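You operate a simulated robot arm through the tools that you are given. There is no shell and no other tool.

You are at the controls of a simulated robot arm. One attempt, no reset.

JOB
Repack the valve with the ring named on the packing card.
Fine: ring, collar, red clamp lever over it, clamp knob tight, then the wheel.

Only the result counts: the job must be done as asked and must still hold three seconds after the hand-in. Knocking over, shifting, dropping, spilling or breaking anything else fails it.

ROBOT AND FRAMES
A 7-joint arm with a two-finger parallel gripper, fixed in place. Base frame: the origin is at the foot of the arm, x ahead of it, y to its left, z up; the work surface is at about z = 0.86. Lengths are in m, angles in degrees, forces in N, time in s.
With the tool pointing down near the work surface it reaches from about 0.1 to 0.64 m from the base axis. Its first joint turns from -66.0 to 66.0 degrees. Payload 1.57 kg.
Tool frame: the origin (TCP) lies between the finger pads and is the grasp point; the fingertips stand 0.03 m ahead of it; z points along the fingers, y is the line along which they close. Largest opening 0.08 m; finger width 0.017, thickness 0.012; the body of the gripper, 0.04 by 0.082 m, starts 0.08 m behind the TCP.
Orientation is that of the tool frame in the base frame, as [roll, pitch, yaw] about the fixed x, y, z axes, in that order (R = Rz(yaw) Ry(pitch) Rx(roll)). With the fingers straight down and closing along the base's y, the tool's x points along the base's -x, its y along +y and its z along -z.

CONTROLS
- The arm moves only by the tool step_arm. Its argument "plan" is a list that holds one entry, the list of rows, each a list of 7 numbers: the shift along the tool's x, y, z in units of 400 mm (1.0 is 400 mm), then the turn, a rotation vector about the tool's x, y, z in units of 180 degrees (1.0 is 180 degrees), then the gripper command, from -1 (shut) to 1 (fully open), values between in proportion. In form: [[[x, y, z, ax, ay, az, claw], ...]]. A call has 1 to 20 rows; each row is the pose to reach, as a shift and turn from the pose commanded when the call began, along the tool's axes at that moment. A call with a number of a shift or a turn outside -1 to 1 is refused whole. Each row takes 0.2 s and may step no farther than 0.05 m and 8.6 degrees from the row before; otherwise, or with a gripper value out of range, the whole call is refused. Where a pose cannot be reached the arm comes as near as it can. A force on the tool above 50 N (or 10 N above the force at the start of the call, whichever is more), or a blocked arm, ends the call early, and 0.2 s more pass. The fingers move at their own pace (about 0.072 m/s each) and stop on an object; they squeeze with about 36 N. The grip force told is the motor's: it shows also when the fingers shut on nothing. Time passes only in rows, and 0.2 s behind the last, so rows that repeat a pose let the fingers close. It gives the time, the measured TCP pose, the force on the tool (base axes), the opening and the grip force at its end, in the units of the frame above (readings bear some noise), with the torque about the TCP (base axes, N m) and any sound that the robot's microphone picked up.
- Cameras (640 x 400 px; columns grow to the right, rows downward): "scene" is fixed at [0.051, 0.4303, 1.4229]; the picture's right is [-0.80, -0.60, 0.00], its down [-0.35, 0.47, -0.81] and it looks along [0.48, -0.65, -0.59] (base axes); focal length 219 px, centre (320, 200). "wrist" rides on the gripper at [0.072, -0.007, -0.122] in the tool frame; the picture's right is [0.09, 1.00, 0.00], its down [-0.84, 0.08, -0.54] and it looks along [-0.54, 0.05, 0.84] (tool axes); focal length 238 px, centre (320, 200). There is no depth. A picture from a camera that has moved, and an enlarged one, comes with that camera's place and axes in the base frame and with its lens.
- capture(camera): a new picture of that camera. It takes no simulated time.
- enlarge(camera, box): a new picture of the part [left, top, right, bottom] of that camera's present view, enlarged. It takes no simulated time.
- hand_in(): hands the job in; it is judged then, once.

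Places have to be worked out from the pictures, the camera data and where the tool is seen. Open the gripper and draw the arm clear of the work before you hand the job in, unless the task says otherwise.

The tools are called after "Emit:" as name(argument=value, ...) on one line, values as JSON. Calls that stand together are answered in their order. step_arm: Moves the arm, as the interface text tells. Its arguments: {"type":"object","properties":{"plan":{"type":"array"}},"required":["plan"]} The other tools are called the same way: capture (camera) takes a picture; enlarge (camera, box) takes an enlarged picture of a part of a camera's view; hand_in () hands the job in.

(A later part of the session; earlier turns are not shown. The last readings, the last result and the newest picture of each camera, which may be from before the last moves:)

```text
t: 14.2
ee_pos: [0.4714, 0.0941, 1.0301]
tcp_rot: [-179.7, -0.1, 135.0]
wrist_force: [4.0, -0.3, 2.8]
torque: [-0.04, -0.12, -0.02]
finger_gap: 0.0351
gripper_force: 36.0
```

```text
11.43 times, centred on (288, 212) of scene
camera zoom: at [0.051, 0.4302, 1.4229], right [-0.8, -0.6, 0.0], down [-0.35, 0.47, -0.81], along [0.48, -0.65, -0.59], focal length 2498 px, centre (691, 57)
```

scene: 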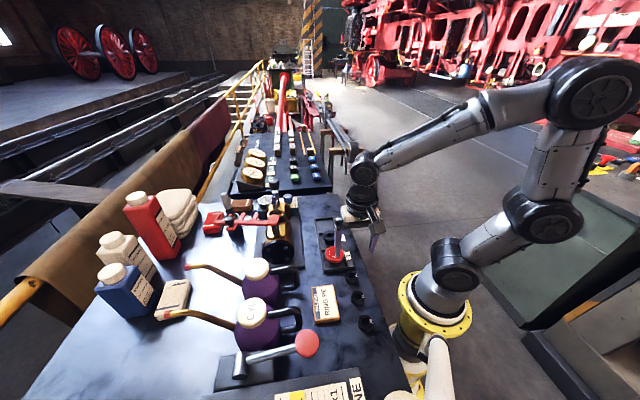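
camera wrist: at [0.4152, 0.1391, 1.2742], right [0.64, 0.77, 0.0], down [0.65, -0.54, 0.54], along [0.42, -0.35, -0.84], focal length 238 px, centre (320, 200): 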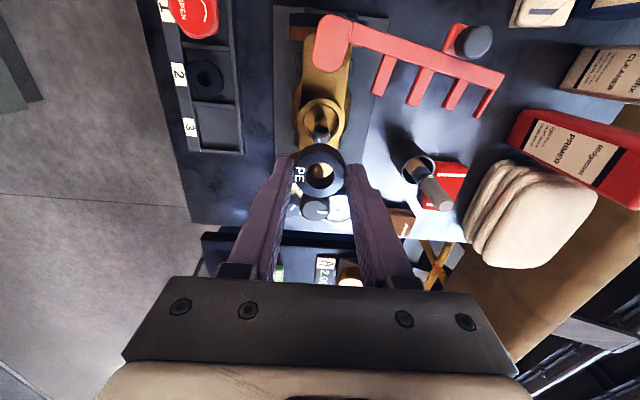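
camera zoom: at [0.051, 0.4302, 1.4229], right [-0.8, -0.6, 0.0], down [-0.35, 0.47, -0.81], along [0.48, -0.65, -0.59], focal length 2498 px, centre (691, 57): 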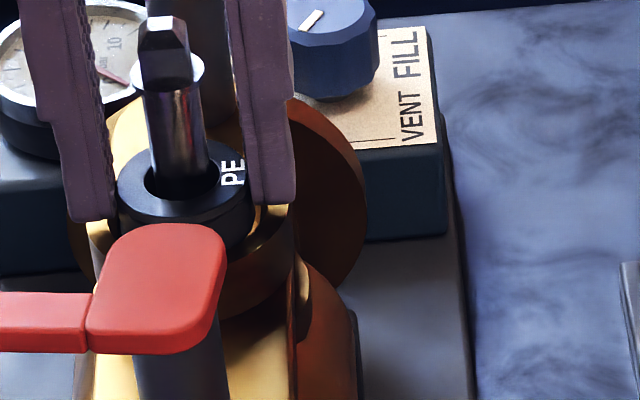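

Comparing edges in the same plane, the ring is displaced about 3–4 mm toward (-x, +y) relative to the bore rim. I raise it 6 mm to free it, shift toward (+x, -y), and look again.

Emit:
step_arm(plan=[[[0, 0, -0.015, 0, 0, 0, -1], [0, 0, -0.02, 0, 0, 0, -1], [-0.003, 0, -0.02, 0, 0, 0, -1], [-0.0058, 0, -0.02, 0, 0, 0, -1], [-0.0058, 0, -0.02, 0, 0, 0, -1], [-0.0058, 0, -0.02, 0, 0, 0, -1]]])

Emit:
enlarge(camera="wrist", box=[280, 110, 360, 190])

Emit:
enlarge(camera="scene", box=[270, 190, 305, 230])

```text
t: 15.6
ee_pos: [0.4736, 0.0928, 1.0418]
tcp_rot: [-179.9, 0.0, 135.0]
wrist_force: [0.2, -0.8, -0.6]
torque: [0.02, 0.03, 0.02]
finger_gap: 0.0347
gripper_force: 36.1
```

```text
5.00 times, centred on (320, 150) of wrist
camera zoom: at [0.4174, 0.1392, 1.1639], right [0.64, 0.77, 0.0], down [0.65, -0.54, 0.54], along [0.42, -0.35, -0.84], focal length 1192 px, centre (320, 450)
```

zoom: 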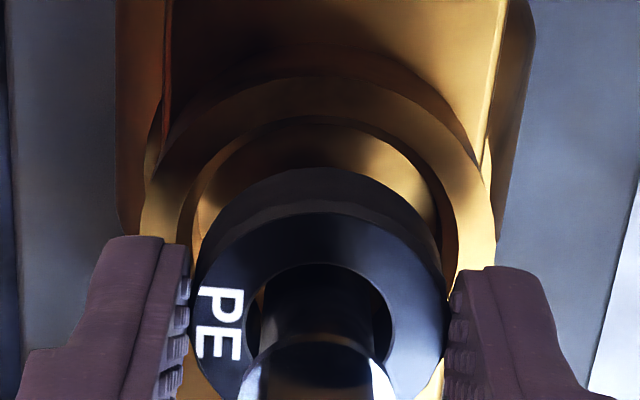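

```text
10.00 times, centred on (288, 210) of scene
camera zoom: at [0.051, 0.4303, 1.4229], right [-0.8, -0.6, 0.0], down [-0.35, 0.47, -0.81], along [0.48, -0.65, -0.59], focal length 2186 px, centre (645, 100)
```

zoom: 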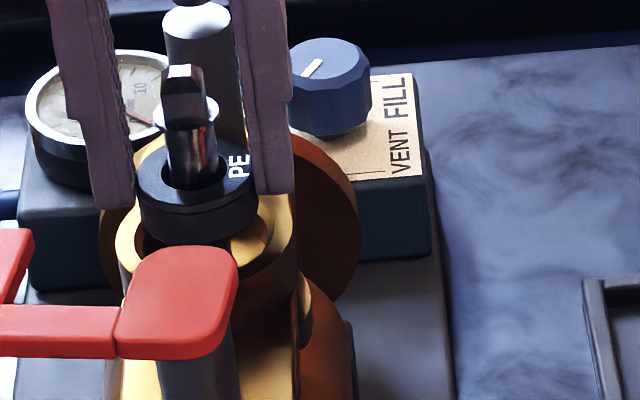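

No contact now, and the ring's bottom and the bore's inner edge are concentric in this view to within about 0.5 mm. I descend gently.

Emit:
step_arm(plan=[[[0, 0, 0.01, 0, 0, 0, -1], [0, 0, 0.02, 0, 0, 0, -1], [0, 0, 0.028, 0, 0, 0, -1], [0, 0, 0.035, 0, 0, 0, -1], [0, 0, 0.04, 0, 0, 0, -1], [0, 0, 0.04, 0, 0, 0, -1]]])

Emit:
enlarge(camera="wrist", box=[280, 120, 360, 200])

Emit:
enlarge(camera="scene", box=[270, 190, 305, 230])

```text
t: 17.0
ee_pos: [0.4742, 0.0927, 1.03]
tcp_rot: [179.6, 0.3, 135.0]
wrist_force: [-18.0, 0.3, 36.1]
torque: [-0.03, -0.02, 0.02]
finger_gap: 0.035
gripper_force: 36.8
```

```text
5.00 times, centred on (320, 160) of wrist
camera zoom: at [0.4172, 0.1387, 1.1524], right [0.64, 0.77, 0.01], down [0.64, -0.54, 0.55], along [0.42, -0.34, -0.84], focal length 1192 px, centre (320, 400)
```

zoom: 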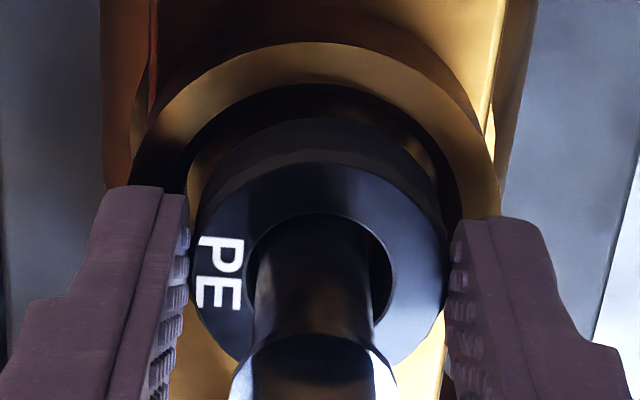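

```text
10.00 times, centred on (288, 210) of scene
camera zoom: at [0.0499, 0.4302, 1.423], right [-0.8, -0.6, 0.0], down [-0.35, 0.47, -0.81], along [0.49, -0.65, -0.58], focal length 2186 px, centre (645, 100)
```

zoom: 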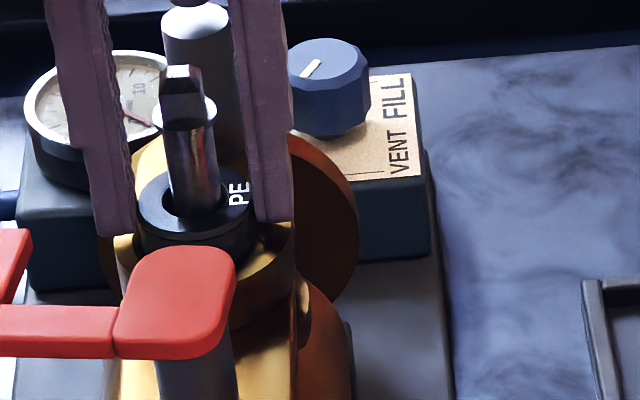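

It stops at the same height (z≈1.030) with the force pointing along -x, so the ring's +x edge is riding a chamfer inside the rim. I back off 4 mm, shift about 3.5 mm toward -x (+1 mm y) as the force indicates, and press lightly again.

Emit:
step_arm(plan=[[[0, 0, -0.01, 0, 0, 0, -1], [0, 0, -0.022, 0, 0, 0, -1], [0.004, -0.002, -0.022, 0, 0, 0, -1], [0.0083, -0.004, -0.022, 0, 0, 0, -1], [0.0083, -0.004, -0.022, 0, 0, 0, -1], [0.0083, -0.004, -0.014, 0, 0, 0, -1], [0.0083, -0.004, -0.008, 0, 0, 0, -1], [0.0083, -0.004, -0.004, 0, 0, 0, -1], [0.0083, -0.004, -0.004, 0, 0, 0, -1]]])

Emit:
enlarge(camera="wrist", box=[280, 120, 360, 200])

```text
t: 19.0
ee_pos: [0.47, 0.0943, 1.0244]
tcp_rot: [-179.9, 0.0, 135.0]
wrist_force: [3.1, -0.2, 4.8]
torque: [-0.05, -0.01, 0.01]
finger_gap: 0.035
gripper_force: 36.1
```

```text
5.00 times, centred on (320, 160) of wrist
camera zoom: at [0.4154, 0.1406, 1.1478], right [0.64, 0.77, 0.0], down [0.65, -0.54, 0.54], along [0.42, -0.35, -0.84], focal length 1192 px, centre (320, 400)
```

zoom: 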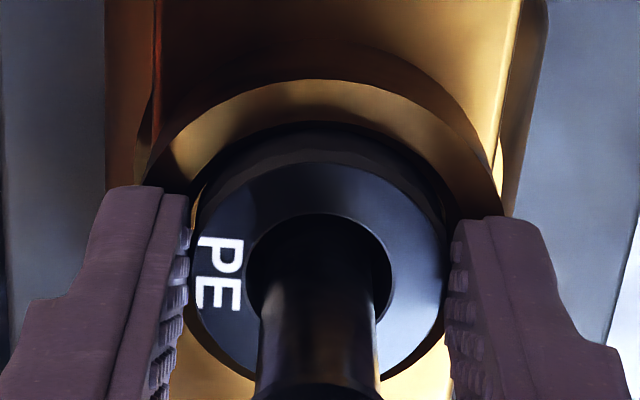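

The ring has dropped past the sticking height (z 1.0255, small force), so it is in the bore mouth. I push 2 mm further and release.

Emit:
step_arm(plan=[[[0, 0, 0.003, 0, 0, 0, -1], [0, 0, 0.006, 0, 0, 0, -1], [0, 0, 0.006, 0, 0, 0, -1], [0, 0, 0.006, 0, 0, 0, 0.0], [0, 0, 0.006, 0, 0, 0, 0.2], [0, 0, 0.006, 0, 0, 0, 0.5], [0, 0, 0.006, 0, 0, 0, 0.5]]])

Emit:
enlarge(camera="wrist", box=[280, 110, 360, 190])

Emit:
enlarge(camera="scene", box=[270, 190, 305, 230])

```text
t: 20.6
ee_pos: [0.4723, 0.0943, 1.0249]
tcp_rot: [179.6, 0.2, 135.0]
wrist_force: [8.2, 13.3, 23.3]
torque: [0.09, 0.28, 0.05]
finger_gap: 0.046
gripper_force: 0.0
```

```text
5.00 times, centred on (320, 150) of wrist
camera zoom: at [0.4151, 0.141, 1.1477], right [0.64, 0.77, 0.01], down [0.64, -0.54, 0.55], along [0.42, -0.34, -0.84], focal length 1192 px, centre (320, 450)
```

zoom: 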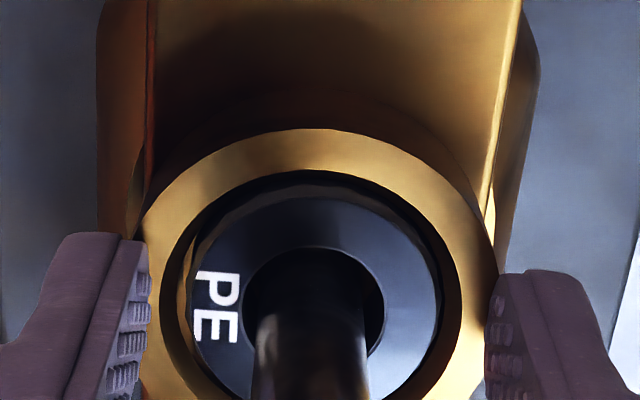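

```text
10.00 times, centred on (288, 210) of scene
camera zoom: at [0.0509, 0.4306, 1.4228], right [-0.8, -0.6, 0.0], down [-0.35, 0.47, -0.81], along [0.48, -0.65, -0.58], focal length 2186 px, centre (645, 100)
```

zoom: 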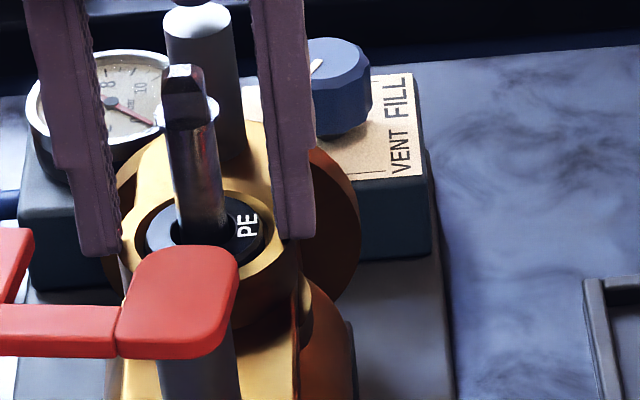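

The ring has dropped into the bore, but a fingertip is pressing on the rim (23 N). I raise straight up gently and re-check.

Emit:
step_arm(plan=[[[0, 0, -0.02, 0, 0, 0, 0.5], [0, 0, -0.06, 0, 0, 0, 0.5], [0, 0, -0.12, 0, 0, 0, 0.5], [0, 0, -0.2, 0, 0, 0, 0.5], [0, 0, -0.28, 0, 0, 0, 0.5], [0, 0, -0.28, 0, 0, 0, 0.5]]])

Emit:
enlarge(camera="wrist", box=[280, 80, 360, 180])

Emit:
enlarge(camera="scene", box=[270, 190, 305, 230])

Emit:
capture(camera="scene")

```text
t: 22.0
ee_pos: [0.4691, 0.0942, 1.1357]
tcp_rot: [180.0, 0.0, 135.0]
wrist_force: [0.8, 0.7, -1.1]
torque: [0.01, 0.01, 0.01]
finger_gap: 0.0599
gripper_force: 0.0
```

```text
4.00 times, centred on (320, 130) of wrist
camera zoom: at [0.4123, 0.1406, 1.2581], right [0.64, 0.77, 0.0], down [0.65, -0.54, 0.54], along [0.42, -0.35, -0.84], focal length 953 px, centre (320, 480)
```

zoom: 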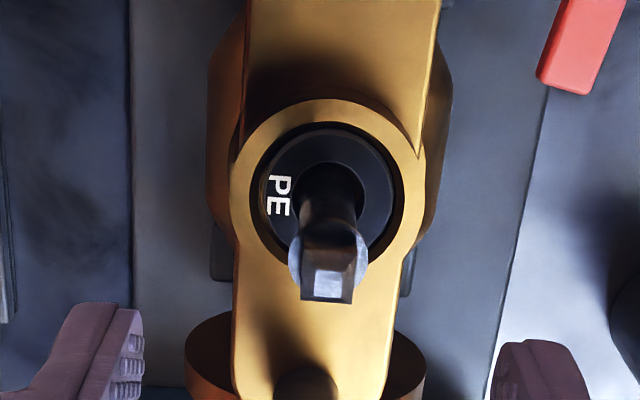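

```text
10.00 times, centred on (288, 210) of scene
camera zoom: at [0.051, 0.4303, 1.4229], right [-0.8, -0.6, 0.0], down [-0.35, 0.47, -0.81], along [0.48, -0.65, -0.59], focal length 2186 px, centre (645, 100)
```

zoom: 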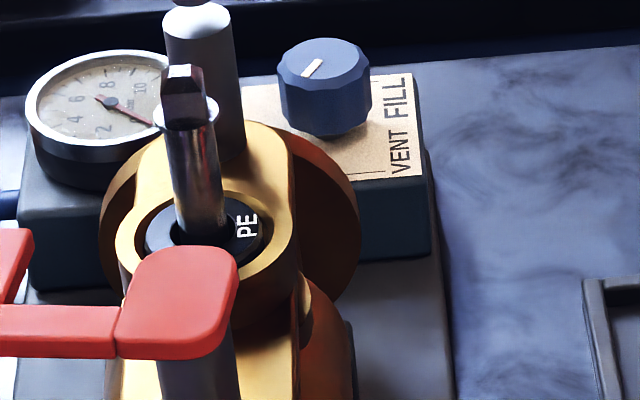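

```text
taken
```

scene: 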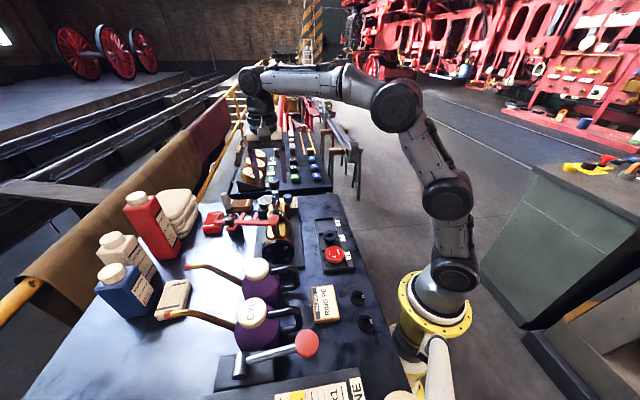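

Emit:
enlarge(camera="wrist", box=[295, 95, 350, 150])

Emit:
enlarge(camera="scene", box=[278, 200, 303, 225])

```text
7.27 times, centred on (322, 122) of wrist
camera zoom: at [0.4123, 0.1406, 1.2581], right [0.64, 0.77, 0.0], down [0.65, -0.54, 0.54], along [0.42, -0.35, -0.84], focal length 1734 px, centre (302, 764)
```

zoom: 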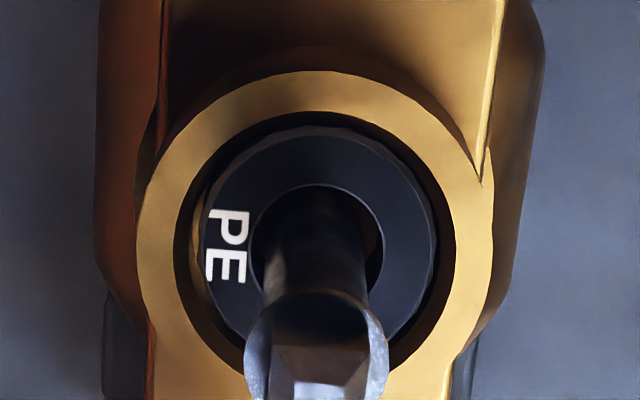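

```text
16.00 times, centred on (290, 212) of scene
camera zoom: at [0.051, 0.4303, 1.4229], right [-0.8, -0.6, 0.0], down [-0.35, 0.47, -0.81], along [0.48, -0.65, -0.59], focal length 3498 px, centre (792, 0)
```

zoom: 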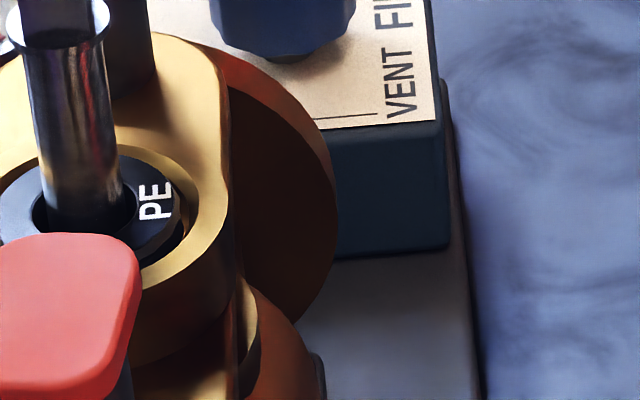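

The ring is in the bore, level, around the stem. Next is the collar: I travel above tray slot 2 at (0.340, -0.0125) with fingers open.

Emit:
step_arm(plan=[[[0.0104, -0.1045, 0, 0, 0, 0, 1], [0.0209, -0.2091, 0, 0, 0, 0, 1], [0.0313, -0.3136, 0, 0, 0, 0, 1], [0.0417, -0.4182, 0, 0, 0, 0, 1], [0.0417, -0.4182, 0.1, 0, 0, 0, 1], [0.0417, -0.4182, 0.2, 0, 0, 0, 1], [0.0417, -0.4182, 0.2, 0, 0, 0, 1]]])

Emit:
capture(camera="wrist")

Emit:
enlarge(camera="wrist", box=[270, 90, 370, 190])

Emit:
enlarge(camera="scene", box=[310, 210, 360, 270])

```text
t: 23.6
ee_pos: [0.3392, -0.0115, 1.0519]
tcp_rot: [180.0, 0.0, 135.0]
wrist_force: [-0.2, 1.0, 0.5]
torque: [-0.02, 0.01, 0.02]
finger_gap: 0.08
gripper_force: 0.0
```

```text
taken
camera wrist: at [0.2838, 0.0342, 1.1746], right [0.64, 0.77, 0.0], down [0.65, -0.54, 0.54], along [0.42, -0.35, -0.84], focal length 238 px, centre (320, 200)
```

wrist: 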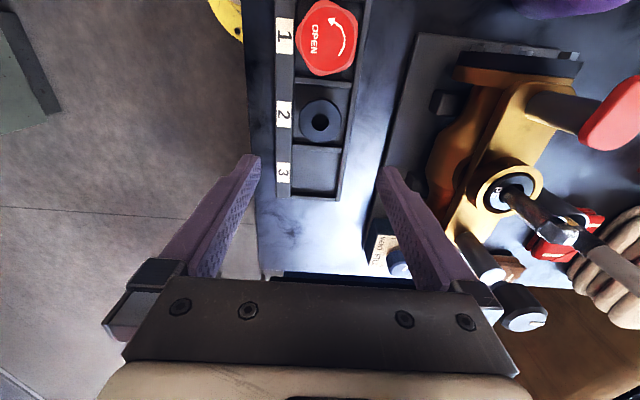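

```text
4.00 times, centred on (320, 140) of wrist
camera zoom: at [0.2838, 0.0342, 1.1746], right [0.64, 0.77, 0.0], down [0.65, -0.54, 0.54], along [0.42, -0.35, -0.84], focal length 953 px, centre (320, 440)
```

zoom: 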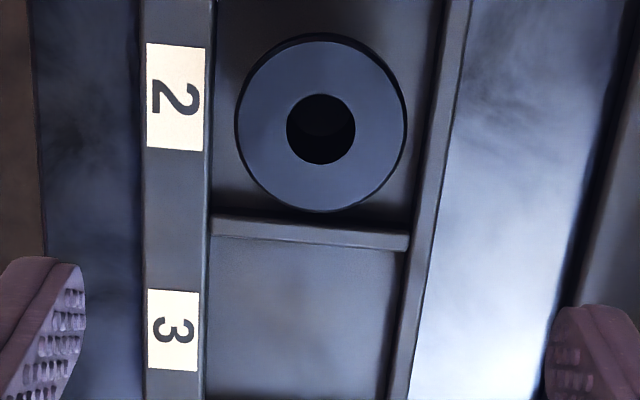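

```text
6.67 times, centred on (335, 240) of scene
camera zoom: at [0.051, 0.4303, 1.4229], right [-0.8, -0.6, 0.0], down [-0.35, 0.47, -0.81], along [0.48, -0.65, -0.59], focal length 1457 px, centre (220, -67)
```

zoom: 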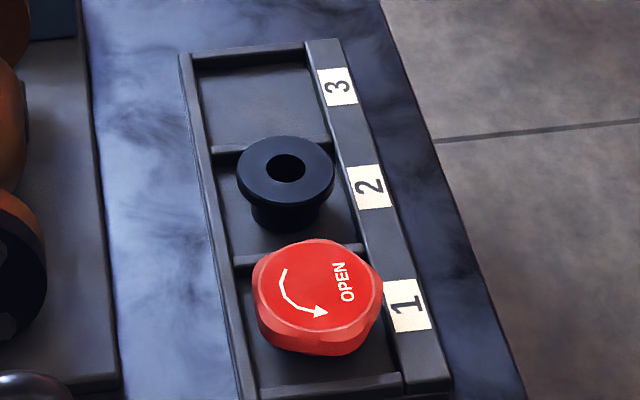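

Emit:
enlarge(camera="scene", box=[322, 224, 347, 249])

Emit:
enlarge(camera="wrist", box=[290, 90, 350, 150])

```text
16.00 times, centred on (334, 236) of scene
camera zoom: at [0.051, 0.4303, 1.4229], right [-0.8, -0.6, 0.0], down [-0.35, 0.47, -0.81], along [0.48, -0.65, -0.59], focal length 3498 px, centre (88, -384)
```

zoom: 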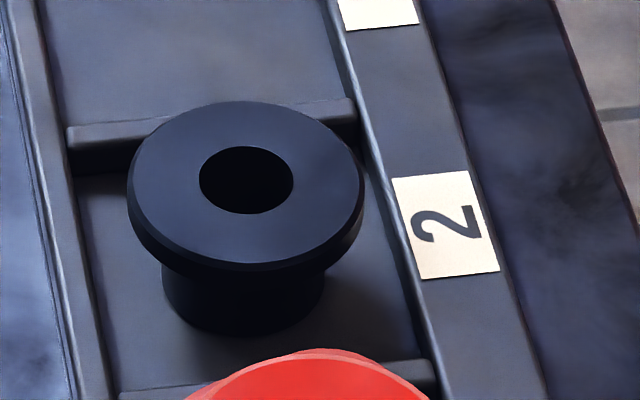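

```text
6.67 times, centred on (320, 120) of wrist
camera zoom: at [0.2838, 0.0342, 1.1746], right [0.64, 0.77, 0.0], down [0.65, -0.54, 0.54], along [0.42, -0.35, -0.84], focal length 1589 px, centre (320, 733)
```

zoom: 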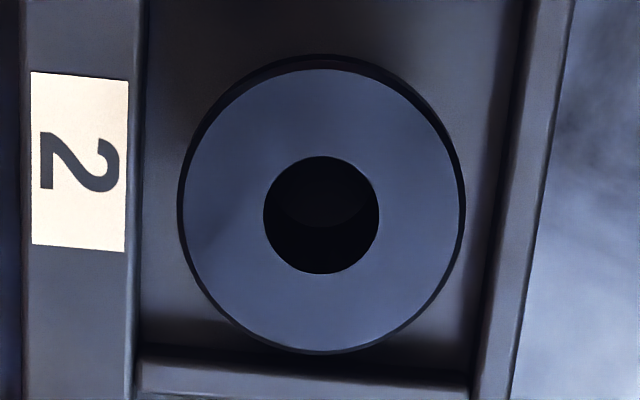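

The collar measures a 0.049 m flange about 4 mm thick, top z ≈ 0.8895, total height ≈ 0.0276. To check my camera calibration, I zoom in on the fingertips, whose place in the tool frame is known.

Emit:
enlarge(camera="wrist", box=[370, 145, 430, 205])

Emit:
enlarge(camera="wrist", box=[210, 140, 270, 200])

```text
6.67 times, centred on (400, 175) of wrist
camera zoom: at [0.2838, 0.0342, 1.1746], right [0.64, 0.77, 0.0], down [0.65, -0.54, 0.54], along [0.42, -0.35, -0.84], focal length 1589 px, centre (-213, 367)
```

zoom: 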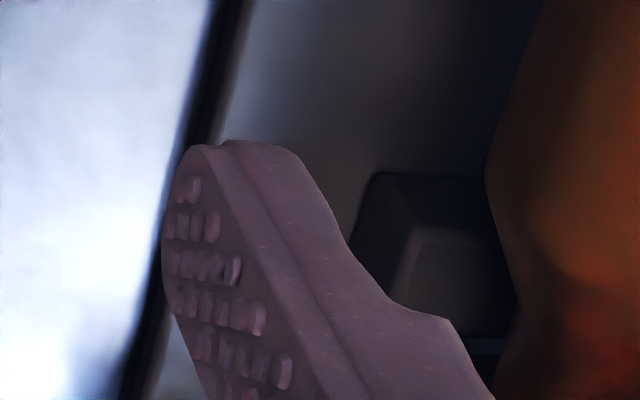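

```text
6.67 times, centred on (240, 170) of wrist
camera zoom: at [0.2838, 0.0342, 1.1746], right [0.64, 0.77, 0.0], down [0.65, -0.54, 0.54], along [0.42, -0.35, -0.84], focal length 1589 px, centre (853, 400)
```

zoom: 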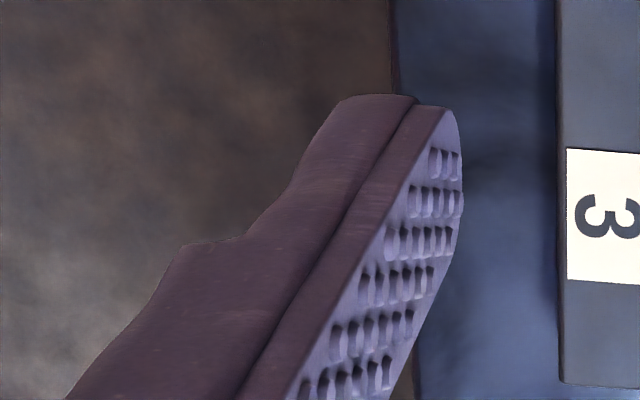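

The fingertips suggest up to a couple of mm of bias in the camera model, so I'll rely on relative measurements made near the fingertips. I descend to just above the flange and re-measure there.

Emit:
step_arm(plan=[[[0, 0, 0.1, 0, 0, 0, 1], [0, 0, 0.2, 0, 0, 0, 1], [0, 0, 0.28, 0, 0, 0, 1], [0, 0, 0.305, 0, 0, 0, 1], [0, 0, 0.305, 0, 0, 0, 1]]])

Emit:
enlarge(camera="wrist", box=[240, 110, 400, 220])

Emit:
enlarge(camera="scene", box=[305, 205, 365, 265])

```text
t: 24.8
ee_pos: [0.3379, -0.012, 0.933]
tcp_rot: [-179.9, 0.1, 135.0]
wrist_force: [0.3, -0.7, -1.0]
torque: [-0.02, -0.01, 0.0]
finger_gap: 0.0801
gripper_force: 0.0
```

```text
3.64 times, centred on (320, 165) of wrist
camera zoom: at [0.2821, 0.0339, 1.057], right [0.64, 0.77, 0.0], down [0.65, -0.54, 0.54], along [0.42, -0.35, -0.84], focal length 867 px, centre (320, 327)
```

zoom: 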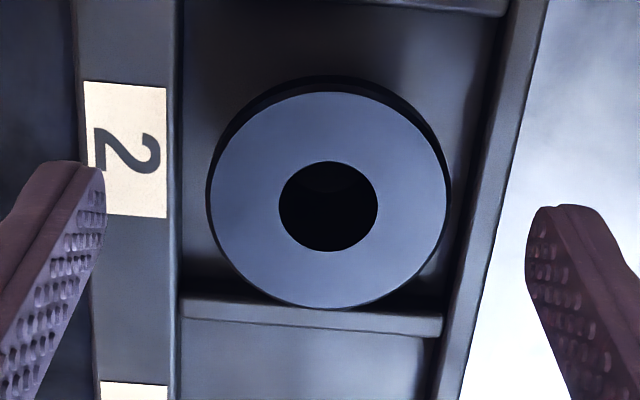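

```text
6.67 times, centred on (335, 235) of scene
camera zoom: at [0.051, 0.4303, 1.4229], right [-0.8, -0.6, 0.0], down [-0.35, 0.47, -0.81], along [0.48, -0.65, -0.59], focal length 1457 px, centre (220, -33)
```

zoom: 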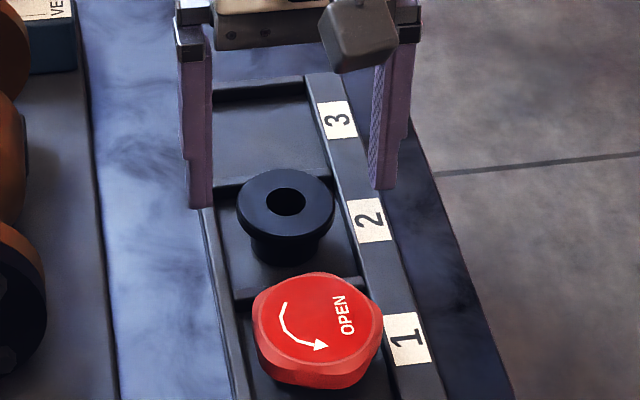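

By fingertip reference the collar centre is about 4.5 mm off along tool -x and 2 mm along +y. I correct for this, descend to grip the flange (tips ~0.882), and check before closing.

Emit:
step_arm(plan=[[[-0.0113, 0.005, 0, 0, 0, 0, 1], [-0.0113, 0.005, 0.03, 0, 0, 0, 1], [-0.0113, 0.005, 0.0575, 0, 0, 0, 1], [-0.0113, 0.005, 0.0575, 0, 0, 0, 1]]])

Emit:
enlarge(camera="wrist", box=[240, 110, 400, 220])

Emit:
enlarge(camera="scene", box=[310, 210, 360, 260])

```text
t: 25.8
ee_pos: [0.3442, -0.0152, 0.9098]
tcp_rot: [-180.0, 0.0, 135.0]
wrist_force: [0.0, -0.6, -0.4]
torque: [0.0, -0.01, -0.03]
finger_gap: 0.08
gripper_force: 0.0
```

```text
3.64 times, centred on (320, 165) of wrist
camera zoom: at [0.2884, 0.0314, 1.0328], right [0.64, 0.77, 0.0], down [0.65, -0.54, 0.54], along [0.42, -0.35, -0.84], focal length 867 px, centre (320, 327)
```

zoom: 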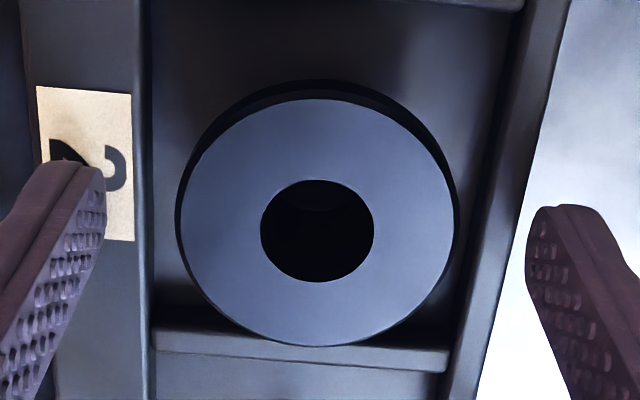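

```text
8.00 times, centred on (335, 235) of scene
camera zoom: at [0.051, 0.4303, 1.4229], right [-0.8, -0.6, 0.0], down [-0.35, 0.47, -0.81], along [0.48, -0.65, -0.59], focal length 1749 px, centre (200, -80)
```

zoom: 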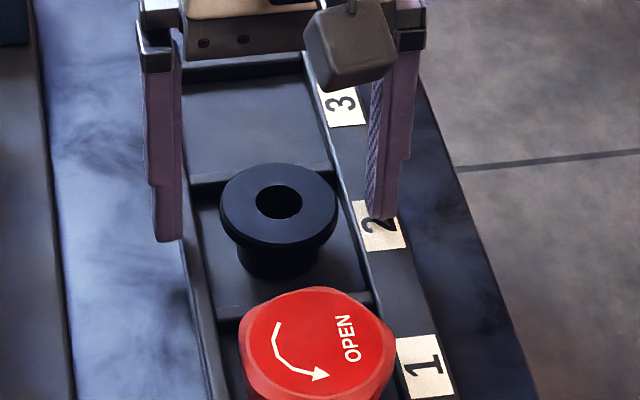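

The collar is centred within about 1 mm, with tips about 4 mm below the flange's underside. I close the gripper.

Emit:
step_arm(plan=[[[0, 0, 0, 0, 0, 0, 0.6], [0, 0, 0, 0, 0, 0, 0.3], [0, 0, 0, 0, 0, 0, 0.0], [0, 0, 0, 0, 0, 0, -0.5], [0, 0, 0, 0, 0, 0, -1], [0, 0, 0, 0, 0, 0, -1]]])

Emit:
enlarge(camera="wrist", box=[240, 110, 400, 220])

Emit:
enlarge(camera="scene", box=[310, 210, 360, 260])

```text
t: 27.2
ee_pos: [0.344, -0.0147, 0.9109]
tcp_rot: [-179.9, -0.1, 135.0]
wrist_force: [-0.9, -0.1, -0.5]
torque: [0.01, 0.06, 0.02]
finger_gap: 0.0506
gripper_force: 35.9
```

```text
3.64 times, centred on (320, 165) of wrist
camera zoom: at [0.2883, 0.0314, 1.0329], right [0.64, 0.77, 0.0], down [0.65, -0.54, 0.54], along [0.42, -0.35, -0.84], focal length 867 px, centre (320, 327)
```

zoom: 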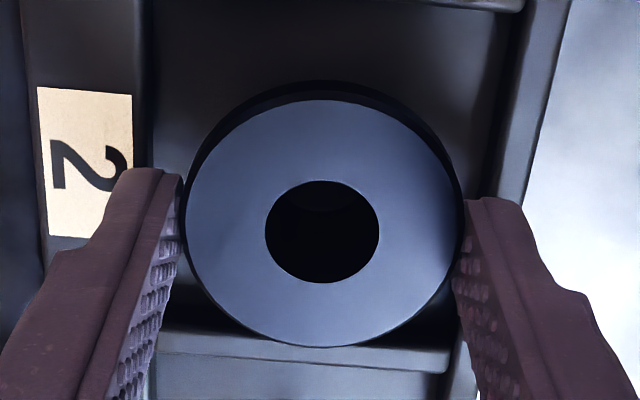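

```text
8.00 times, centred on (335, 235) of scene
camera zoom: at [0.051, 0.4303, 1.4229], right [-0.8, -0.6, 0.0], down [-0.35, 0.47, -0.81], along [0.48, -0.65, -0.59], focal length 1749 px, centre (200, -80)
```

zoom: 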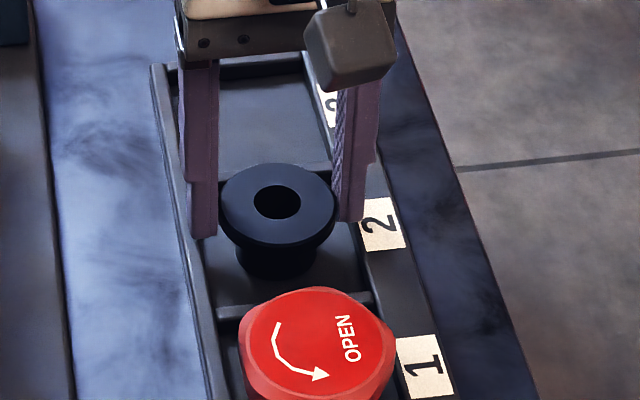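

The collar is gripped (gap 0.0506). I lift straight up to clear, then move above the stem, with an offset derived from where the ring succeeded.

Emit:
step_arm(plan=[[[0, 0, -0.05, 0, 0, 0, -1], [0, 0, -0.15, 0, 0, 0, -1], [0, 0, -0.26, 0, 0, 0, -1], [0, 0, -0.37, 0, 0, 0, -1], [0, 0, -0.48, 0, 0, 0, -1], [0, 0, -0.6, 0, 0, 0, -1], [-0.0103, 0.1034, -0.6, 0, 0, 0, -1], [-0.0205, 0.2068, -0.6, 0, 0, 0, -1], [-0.0308, 0.3102, -0.6, 0, 0, 0, -1], [-0.041, 0.4136, -0.6, 0, 0, 0, -1], [-0.041, 0.4136, -0.6, 0, 0, 0, -1]]])

Emit:
enlarge(camera="wrist", box=[240, 90, 400, 200])

Emit:
enlarge(camera="scene", box=[260, 160, 320, 230])

```text
t: 29.6
ee_pos: [0.4733, 0.0901, 1.1517]
tcp_rot: [180.0, 0.0, 135.0]
wrist_force: [-0.2, 0.4, -3.1]
torque: [-0.06, -0.02, 0.01]
finger_gap: 0.0505
gripper_force: 36.2
```

```text
3.64 times, centred on (320, 145) of wrist
camera zoom: at [0.4182, 0.1356, 1.275], right [0.64, 0.77, 0.0], down [0.65, -0.54, 0.54], along [0.42, -0.35, -0.84], focal length 867 px, centre (320, 400)
```

zoom: 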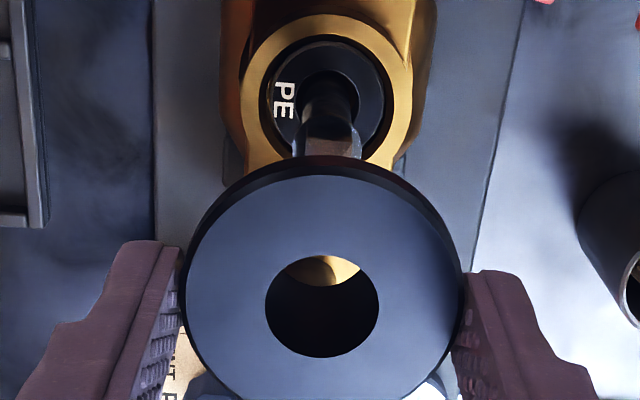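

```text
5.71 times, centred on (290, 195) of scene
camera zoom: at [0.051, 0.4303, 1.4229], right [-0.8, -0.6, 0.0], down [-0.35, 0.47, -0.81], along [0.48, -0.65, -0.59], focal length 1249 px, centre (491, 229)
```

zoom: 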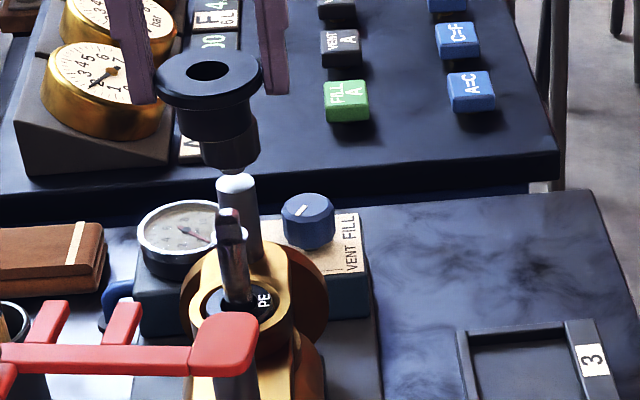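

The TCP actually sits at (0.4738, 0.0894), so I need about +1.8 mm in tool x and +1.5 mm in tool y. I apply that and descend until the collar's bottom is just over the stem top.

Emit:
step_arm(plan=[[[0.0045, 0.0037, 0.02, 0, 0, 0, -1], [0.0045, 0.0037, 0.05, 0, 0, 0, -1], [0.0045, 0.0037, 0.08, 0, 0, 0, -1], [0.0045, 0.0037, 0.08, 0, 0, 0, -1], [0.0045, 0.0037, 0.08, 0, 0, 0, -1]]])

Emit:
enlarge(camera="wrist", box=[280, 120, 360, 200])

Emit:
enlarge(camera="scene", box=[265, 170, 315, 220])

```text
t: 30.8
ee_pos: [0.4716, 0.0926, 1.1209]
tcp_rot: [179.9, 0.0, 135.0]
wrist_force: [0.1, -0.3, -2.8]
torque: [0.0, 0.0, 0.0]
finger_gap: 0.0503
gripper_force: 35.7
```

```text
5.00 times, centred on (320, 160) of wrist
camera zoom: at [0.4168, 0.1385, 1.2431], right [0.64, 0.77, 0.0], down [0.65, -0.54, 0.54], along [0.42, -0.35, -0.84], focal length 1192 px, centre (320, 400)
```

zoom: 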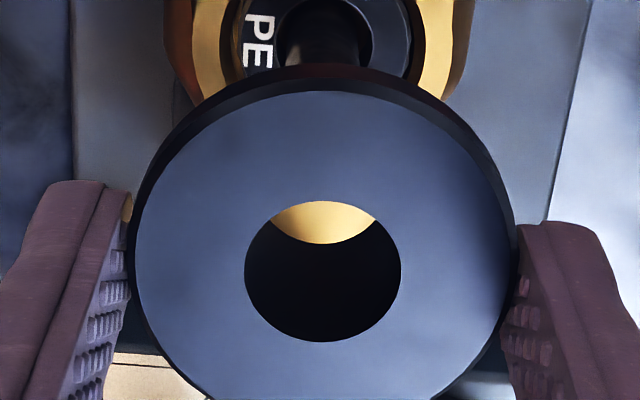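

```text
8.00 times, centred on (290, 195) of scene
camera zoom: at [0.051, 0.4303, 1.4229], right [-0.8, -0.6, 0.0], down [-0.35, 0.47, -0.81], along [0.48, -0.65, -0.59], focal length 1749 px, centre (560, 240)
```

zoom: 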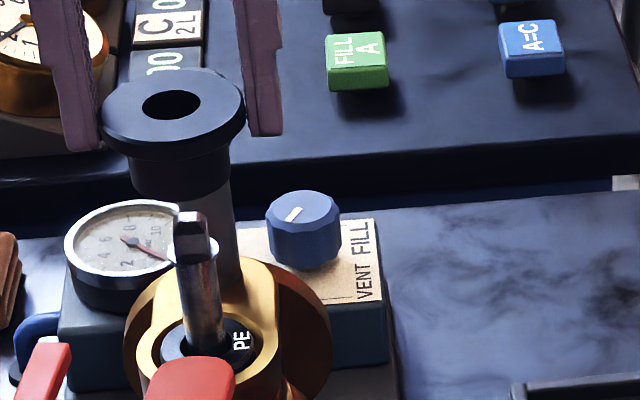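

Emit:
step_arm(plan=[[[-0.0032, 0.001, 0, 0, 0, 0, -1], [-0.0032, 0.001, 0.015, 0, 0, 0, -1], [-0.0032, 0.001, 0.03, 0, 0, 0, -1], [-0.0032, 0.001, 0.045, 0, 0, 0, -1], [-0.0032, 0.001, 0.055, 0, 0, 0, -1], [-0.0032, 0.001, 0.055, 0, 0, 0, -1]]])

Emit:
enlarge(camera="wrist", box=[280, 130, 360, 210])

Emit:
enlarge(camera="scene", box=[270, 180, 310, 220])

```text
t: 32.2
ee_pos: [0.4749, 0.0931, 1.099]
tcp_rot: [180.0, 0.0, 135.0]
wrist_force: [0.7, -1.2, -1.3]
torque: [-0.03, 0.01, 0.03]
finger_gap: 0.0504
gripper_force: 35.8
```

```text
5.00 times, centred on (320, 170) of wrist
camera zoom: at [0.4187, 0.1395, 1.2207], right [0.64, 0.77, 0.0], down [0.65, -0.54, 0.54], along [0.42, -0.35, -0.84], focal length 1192 px, centre (320, 350)
```

zoom: 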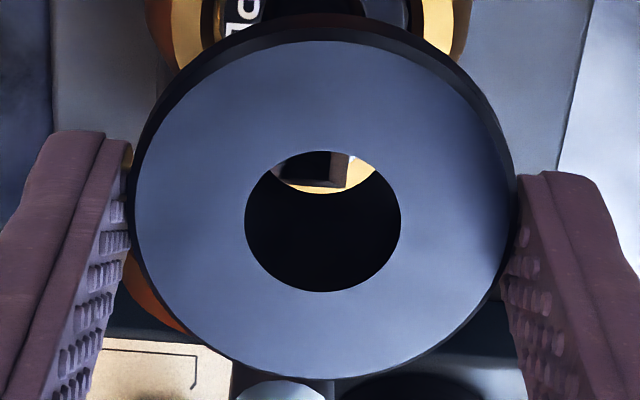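

```text
10.00 times, centred on (290, 200) of scene
camera zoom: at [0.051, 0.4303, 1.4229], right [-0.8, -0.6, 0.0], down [-0.35, 0.47, -0.81], along [0.48, -0.65, -0.59], focal length 2186 px, centre (620, 200)
```

zoom: 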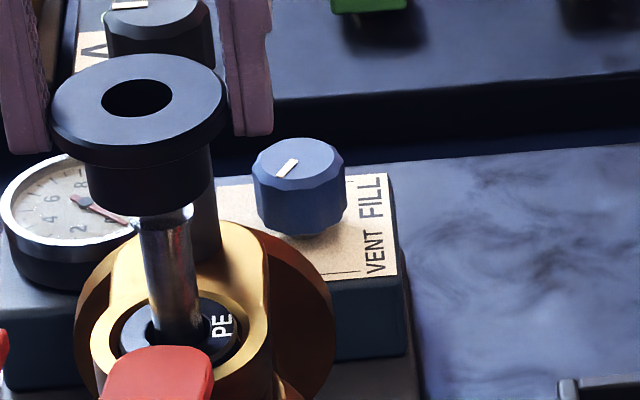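

The stem shows left of the hole centre by 1.3–2.5 mm, since the arm wanders a bit around the commanded place. I correct tool y by -1.7 mm and let it settle before going lower.

Emit:
step_arm(plan=[[[-0.001, -0.0042, 0, 0, 0, 0, -1], [-0.001, -0.0042, 0, 0, 0, 0, -1], [-0.001, -0.0042, 0, 0, 0, 0, -1], [-0.001, -0.0042, 0.01, 0, 0, 0, -1], [-0.001, -0.0042, 0.01, 0, 0, 0, -1]]])

Emit:
enlarge(camera="wrist", box=[290, 140, 350, 200])

Emit:
enlarge(camera="scene", box=[270, 180, 310, 220])

```text
t: 33.4
ee_pos: [0.4738, 0.0909, 1.0939]
tcp_rot: [-180.0, 0.2, 135.0]
wrist_force: [1.7, -4.2, -2.5]
torque: [-0.2, -0.11, 0.01]
finger_gap: 0.0504
gripper_force: 35.9
```

```text
6.67 times, centred on (320, 170) of wrist
camera zoom: at [0.4189, 0.1377, 1.2165], right [0.64, 0.77, 0.0], down [0.65, -0.54, 0.54], along [0.42, -0.35, -0.84], focal length 1589 px, centre (320, 400)
```

zoom: 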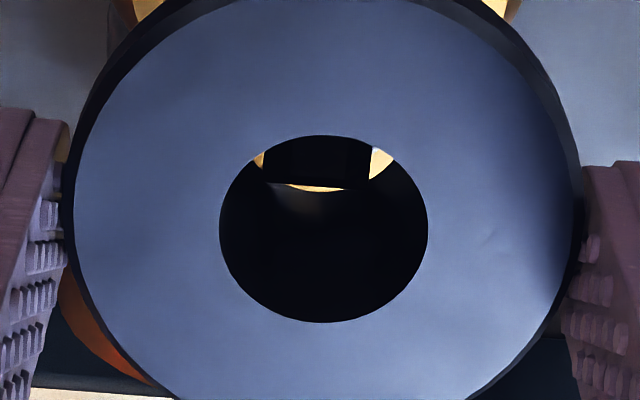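

```text
10.00 times, centred on (290, 200) of scene
camera zoom: at [0.0511, 0.4301, 1.423], right [-0.8, -0.6, 0.0], down [-0.35, 0.47, -0.81], along [0.48, -0.65, -0.59], focal length 2186 px, centre (620, 200)
```

zoom: 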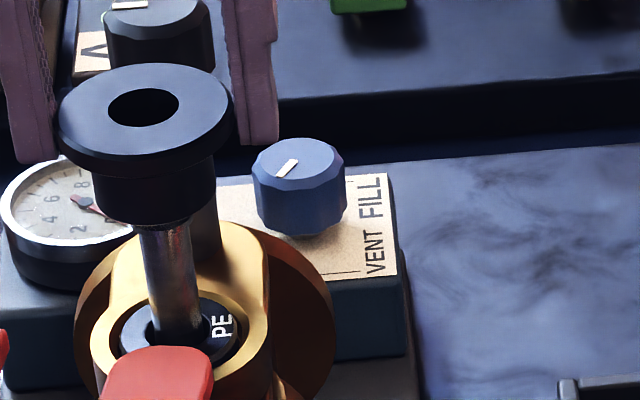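

A light 4.5 N lateral contact at the collar's lower edge pushes toward (+x small, -y), so I shift about 1 mm that way and check the force relaxes.

Emit:
step_arm(plan=[[[-0.0025, -0.002, 0, 0, 0, 0, -1], [-0.0025, -0.002, 0, 0, 0, 0, -1], [-0.0025, -0.002, 0, 0, 0, 0, -1], [-0.0025, -0.002, 0.006, 0, 0, 0, -1], [-0.0025, -0.002, 0.006, 0, 0, 0, -1]]])

Emit:
enlarge(camera="wrist", box=[290, 140, 350, 200])

Emit:
enlarge(camera="scene", box=[270, 180, 310, 220])

```text
t: 34.6
ee_pos: [0.474, 0.0905, 1.0915]
tcp_rot: [-180.0, 0.0, 135.0]
wrist_force: [1.3, -0.2, -2.3]
torque: [-0.01, -0.05, 0.01]
finger_gap: 0.0505
gripper_force: 36.3
```

```text
6.67 times, centred on (320, 170) of wrist
camera zoom: at [0.4185, 0.1367, 1.2135], right [0.64, 0.77, 0.0], down [0.65, -0.54, 0.54], along [0.42, -0.35, -0.84], focal length 1589 px, centre (320, 400)
```

zoom: 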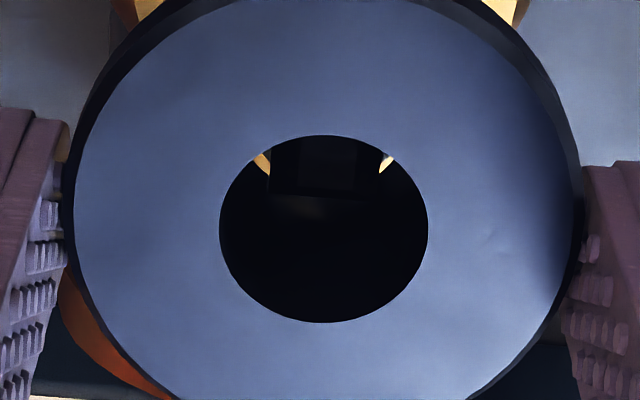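

```text
10.00 times, centred on (290, 200) of scene
camera zoom: at [0.051, 0.4303, 1.4229], right [-0.8, -0.6, 0.0], down [-0.35, 0.47, -0.81], along [0.48, -0.65, -0.59], focal length 2186 px, centre (620, 200)
```

zoom: 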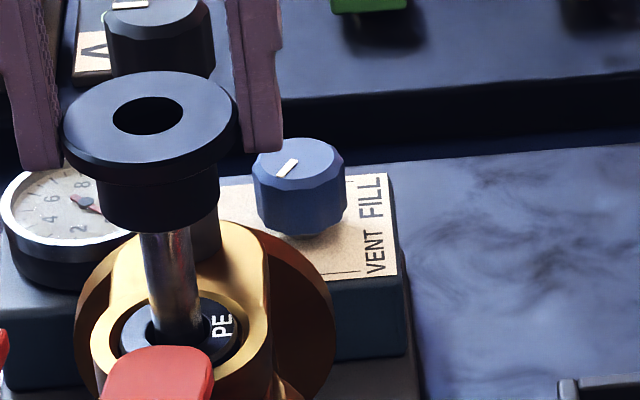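

Force has relaxed and the stem is centred in the collar hole. I continue down the stem to just above the bore rim.

Emit:
step_arm(plan=[[[0, 0, 0.02, 0, 0, 0, -1], [0, 0, 0.04, 0, 0, 0, -1], [0, 0, 0.06, 0, 0, 0, -1], [0, 0, 0.08, 0, 0, 0, -1], [0, 0, 0.1, 0, 0, 0, -1], [0, 0, 0.1, 0, 0, 0, -1], [0, 0, 0.1, 0, 0, 0, -1]]])

Emit:
enlarge(camera="wrist", box=[270, 110, 370, 210])

Emit:
enlarge(camera="scene", box=[270, 190, 310, 230])

```text
t: 36.2
ee_pos: [0.4734, 0.0902, 1.0509]
tcp_rot: [-180.0, 0.0, 135.0]
wrist_force: [-0.6, 0.0, -2.5]
torque: [-0.04, 0.0, 0.02]
finger_gap: 0.0504
gripper_force: 36.0
```

```text
4.00 times, centred on (320, 160) of wrist
camera zoom: at [0.4181, 0.1353, 1.174], right [0.64, 0.77, 0.0], down [0.65, -0.54, 0.54], along [0.42, -0.35, -0.84], focal length 953 px, centre (320, 360)
```

zoom: 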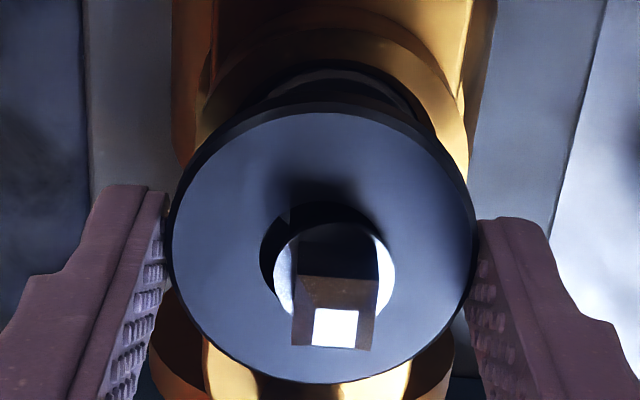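

```text
10.00 times, centred on (290, 210) of scene
camera zoom: at [0.051, 0.4303, 1.4229], right [-0.8, -0.6, 0.0], down [-0.35, 0.47, -0.81], along [0.48, -0.65, -0.59], focal length 2186 px, centre (620, 100)
```

zoom: 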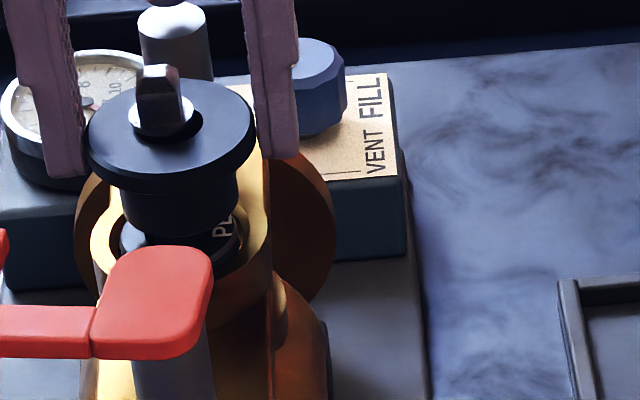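

The stem is about 1.7 mm toward +q and 1 mm toward tool +x of the collar's centre. I correct that and lower gently into the bore mouth.

Emit:
step_arm(plan=[[[0.0033, 0.004, 0, 0, 0, 0, -1], [0.0033, 0.004, 0, 0, 0, 0, -1], [0.0033, 0.004, 0, 0, 0, 0, -1], [0.0033, 0.004, 0.006, 0, 0, 0, -1], [0.0033, 0.004, 0.012, 0, 0, 0, -1], [0.0033, 0.004, 0.017, 0, 0, 0, -1], [0.0033, 0.004, 0.017, 0, 0, 0, -1]]])

Emit:
enlarge(camera="wrist", box=[270, 110, 370, 210])

Emit:
enlarge(camera="scene", box=[270, 190, 310, 230])

```text
t: 37.8
ee_pos: [0.4755, 0.0911, 1.044]
tcp_rot: [-179.9, 0.0, 135.0]
wrist_force: [3.1, -0.9, -1.2]
torque: [-0.01, -0.06, 0.02]
finger_gap: 0.0503
gripper_force: 35.9
```

```text
4.00 times, centred on (320, 160) of wrist
camera zoom: at [0.4182, 0.1372, 1.1674], right [0.64, 0.77, 0.0], down [0.65, -0.54, 0.54], along [0.42, -0.35, -0.84], focal length 953 px, centre (320, 360)
```

zoom: 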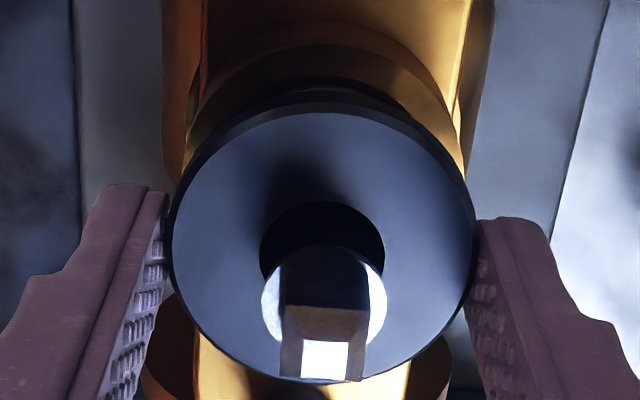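

```text
10.00 times, centred on (290, 210) of scene
camera zoom: at [0.0511, 0.4302, 1.4229], right [-0.8, -0.6, 0.0], down [-0.35, 0.47, -0.81], along [0.48, -0.65, -0.59], focal length 2186 px, centre (620, 100)
```

zoom: 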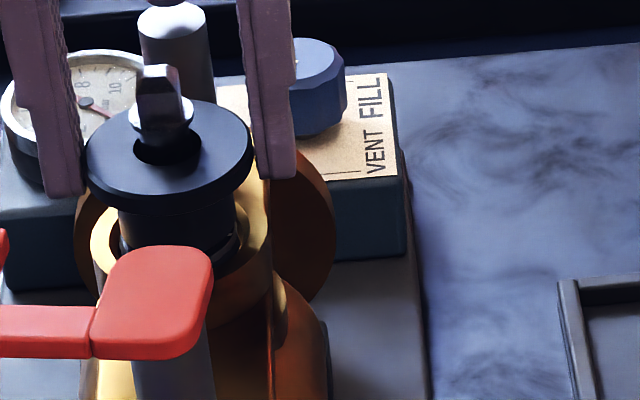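

The collar is laterally centred with only a few newtons of contact. I lower another 4 mm in small steps, watching the force.

Emit:
step_arm(plan=[[[-0.001, 0.0005, 0.004, 0, 0, 0, -1], [-0.002, 0.001, 0.007, 0, 0, 0, -1], [-0.002, 0.001, 0.01, 0, 0, 0, -1], [-0.002, 0.001, 0.01, 0, 0, 0, -1]]])

Emit:
enlarge(camera="wrist", box=[270, 110, 370, 210])

Emit:
enlarge(camera="scene", box=[270, 190, 310, 230])

```text
t: 38.8
ee_pos: [0.4748, 0.0913, 1.0409]
tcp_rot: [179.9, 0.0, 134.9]
wrist_force: [1.5, 0.4, 5.9]
torque: [-0.01, 0.1, 0.01]
finger_gap: 0.0507
gripper_force: 36.1
```

```text
4.00 times, centred on (320, 160) of wrist
camera zoom: at [0.4182, 0.1376, 1.1638], right [0.64, 0.77, 0.0], down [0.65, -0.54, 0.54], along [0.42, -0.35, -0.84], focal length 953 px, centre (320, 360)
```

zoom: 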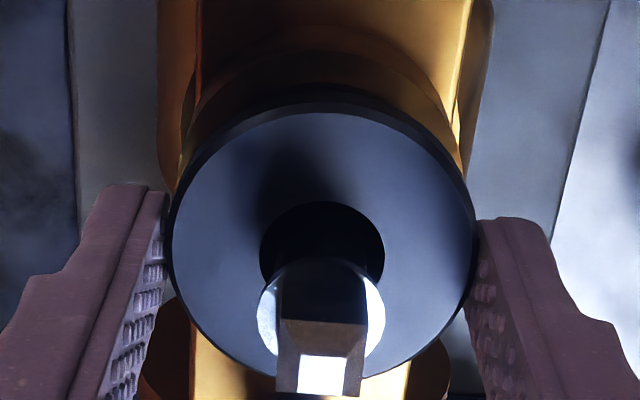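

```text
10.00 times, centred on (290, 210) of scene
camera zoom: at [0.0509, 0.4303, 1.4229], right [-0.8, -0.6, 0.0], down [-0.35, 0.47, -0.81], along [0.48, -0.65, -0.59], focal length 2186 px, centre (620, 100)
```

zoom: 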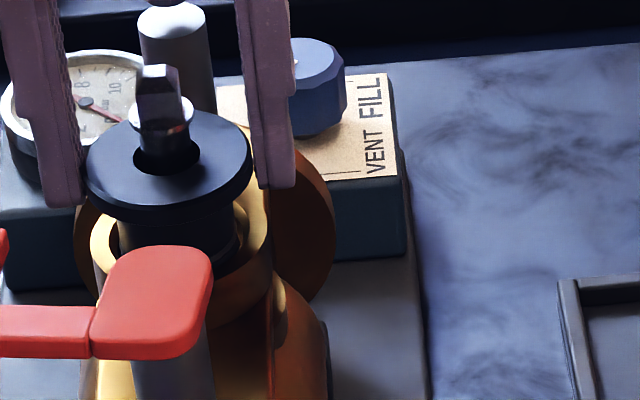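

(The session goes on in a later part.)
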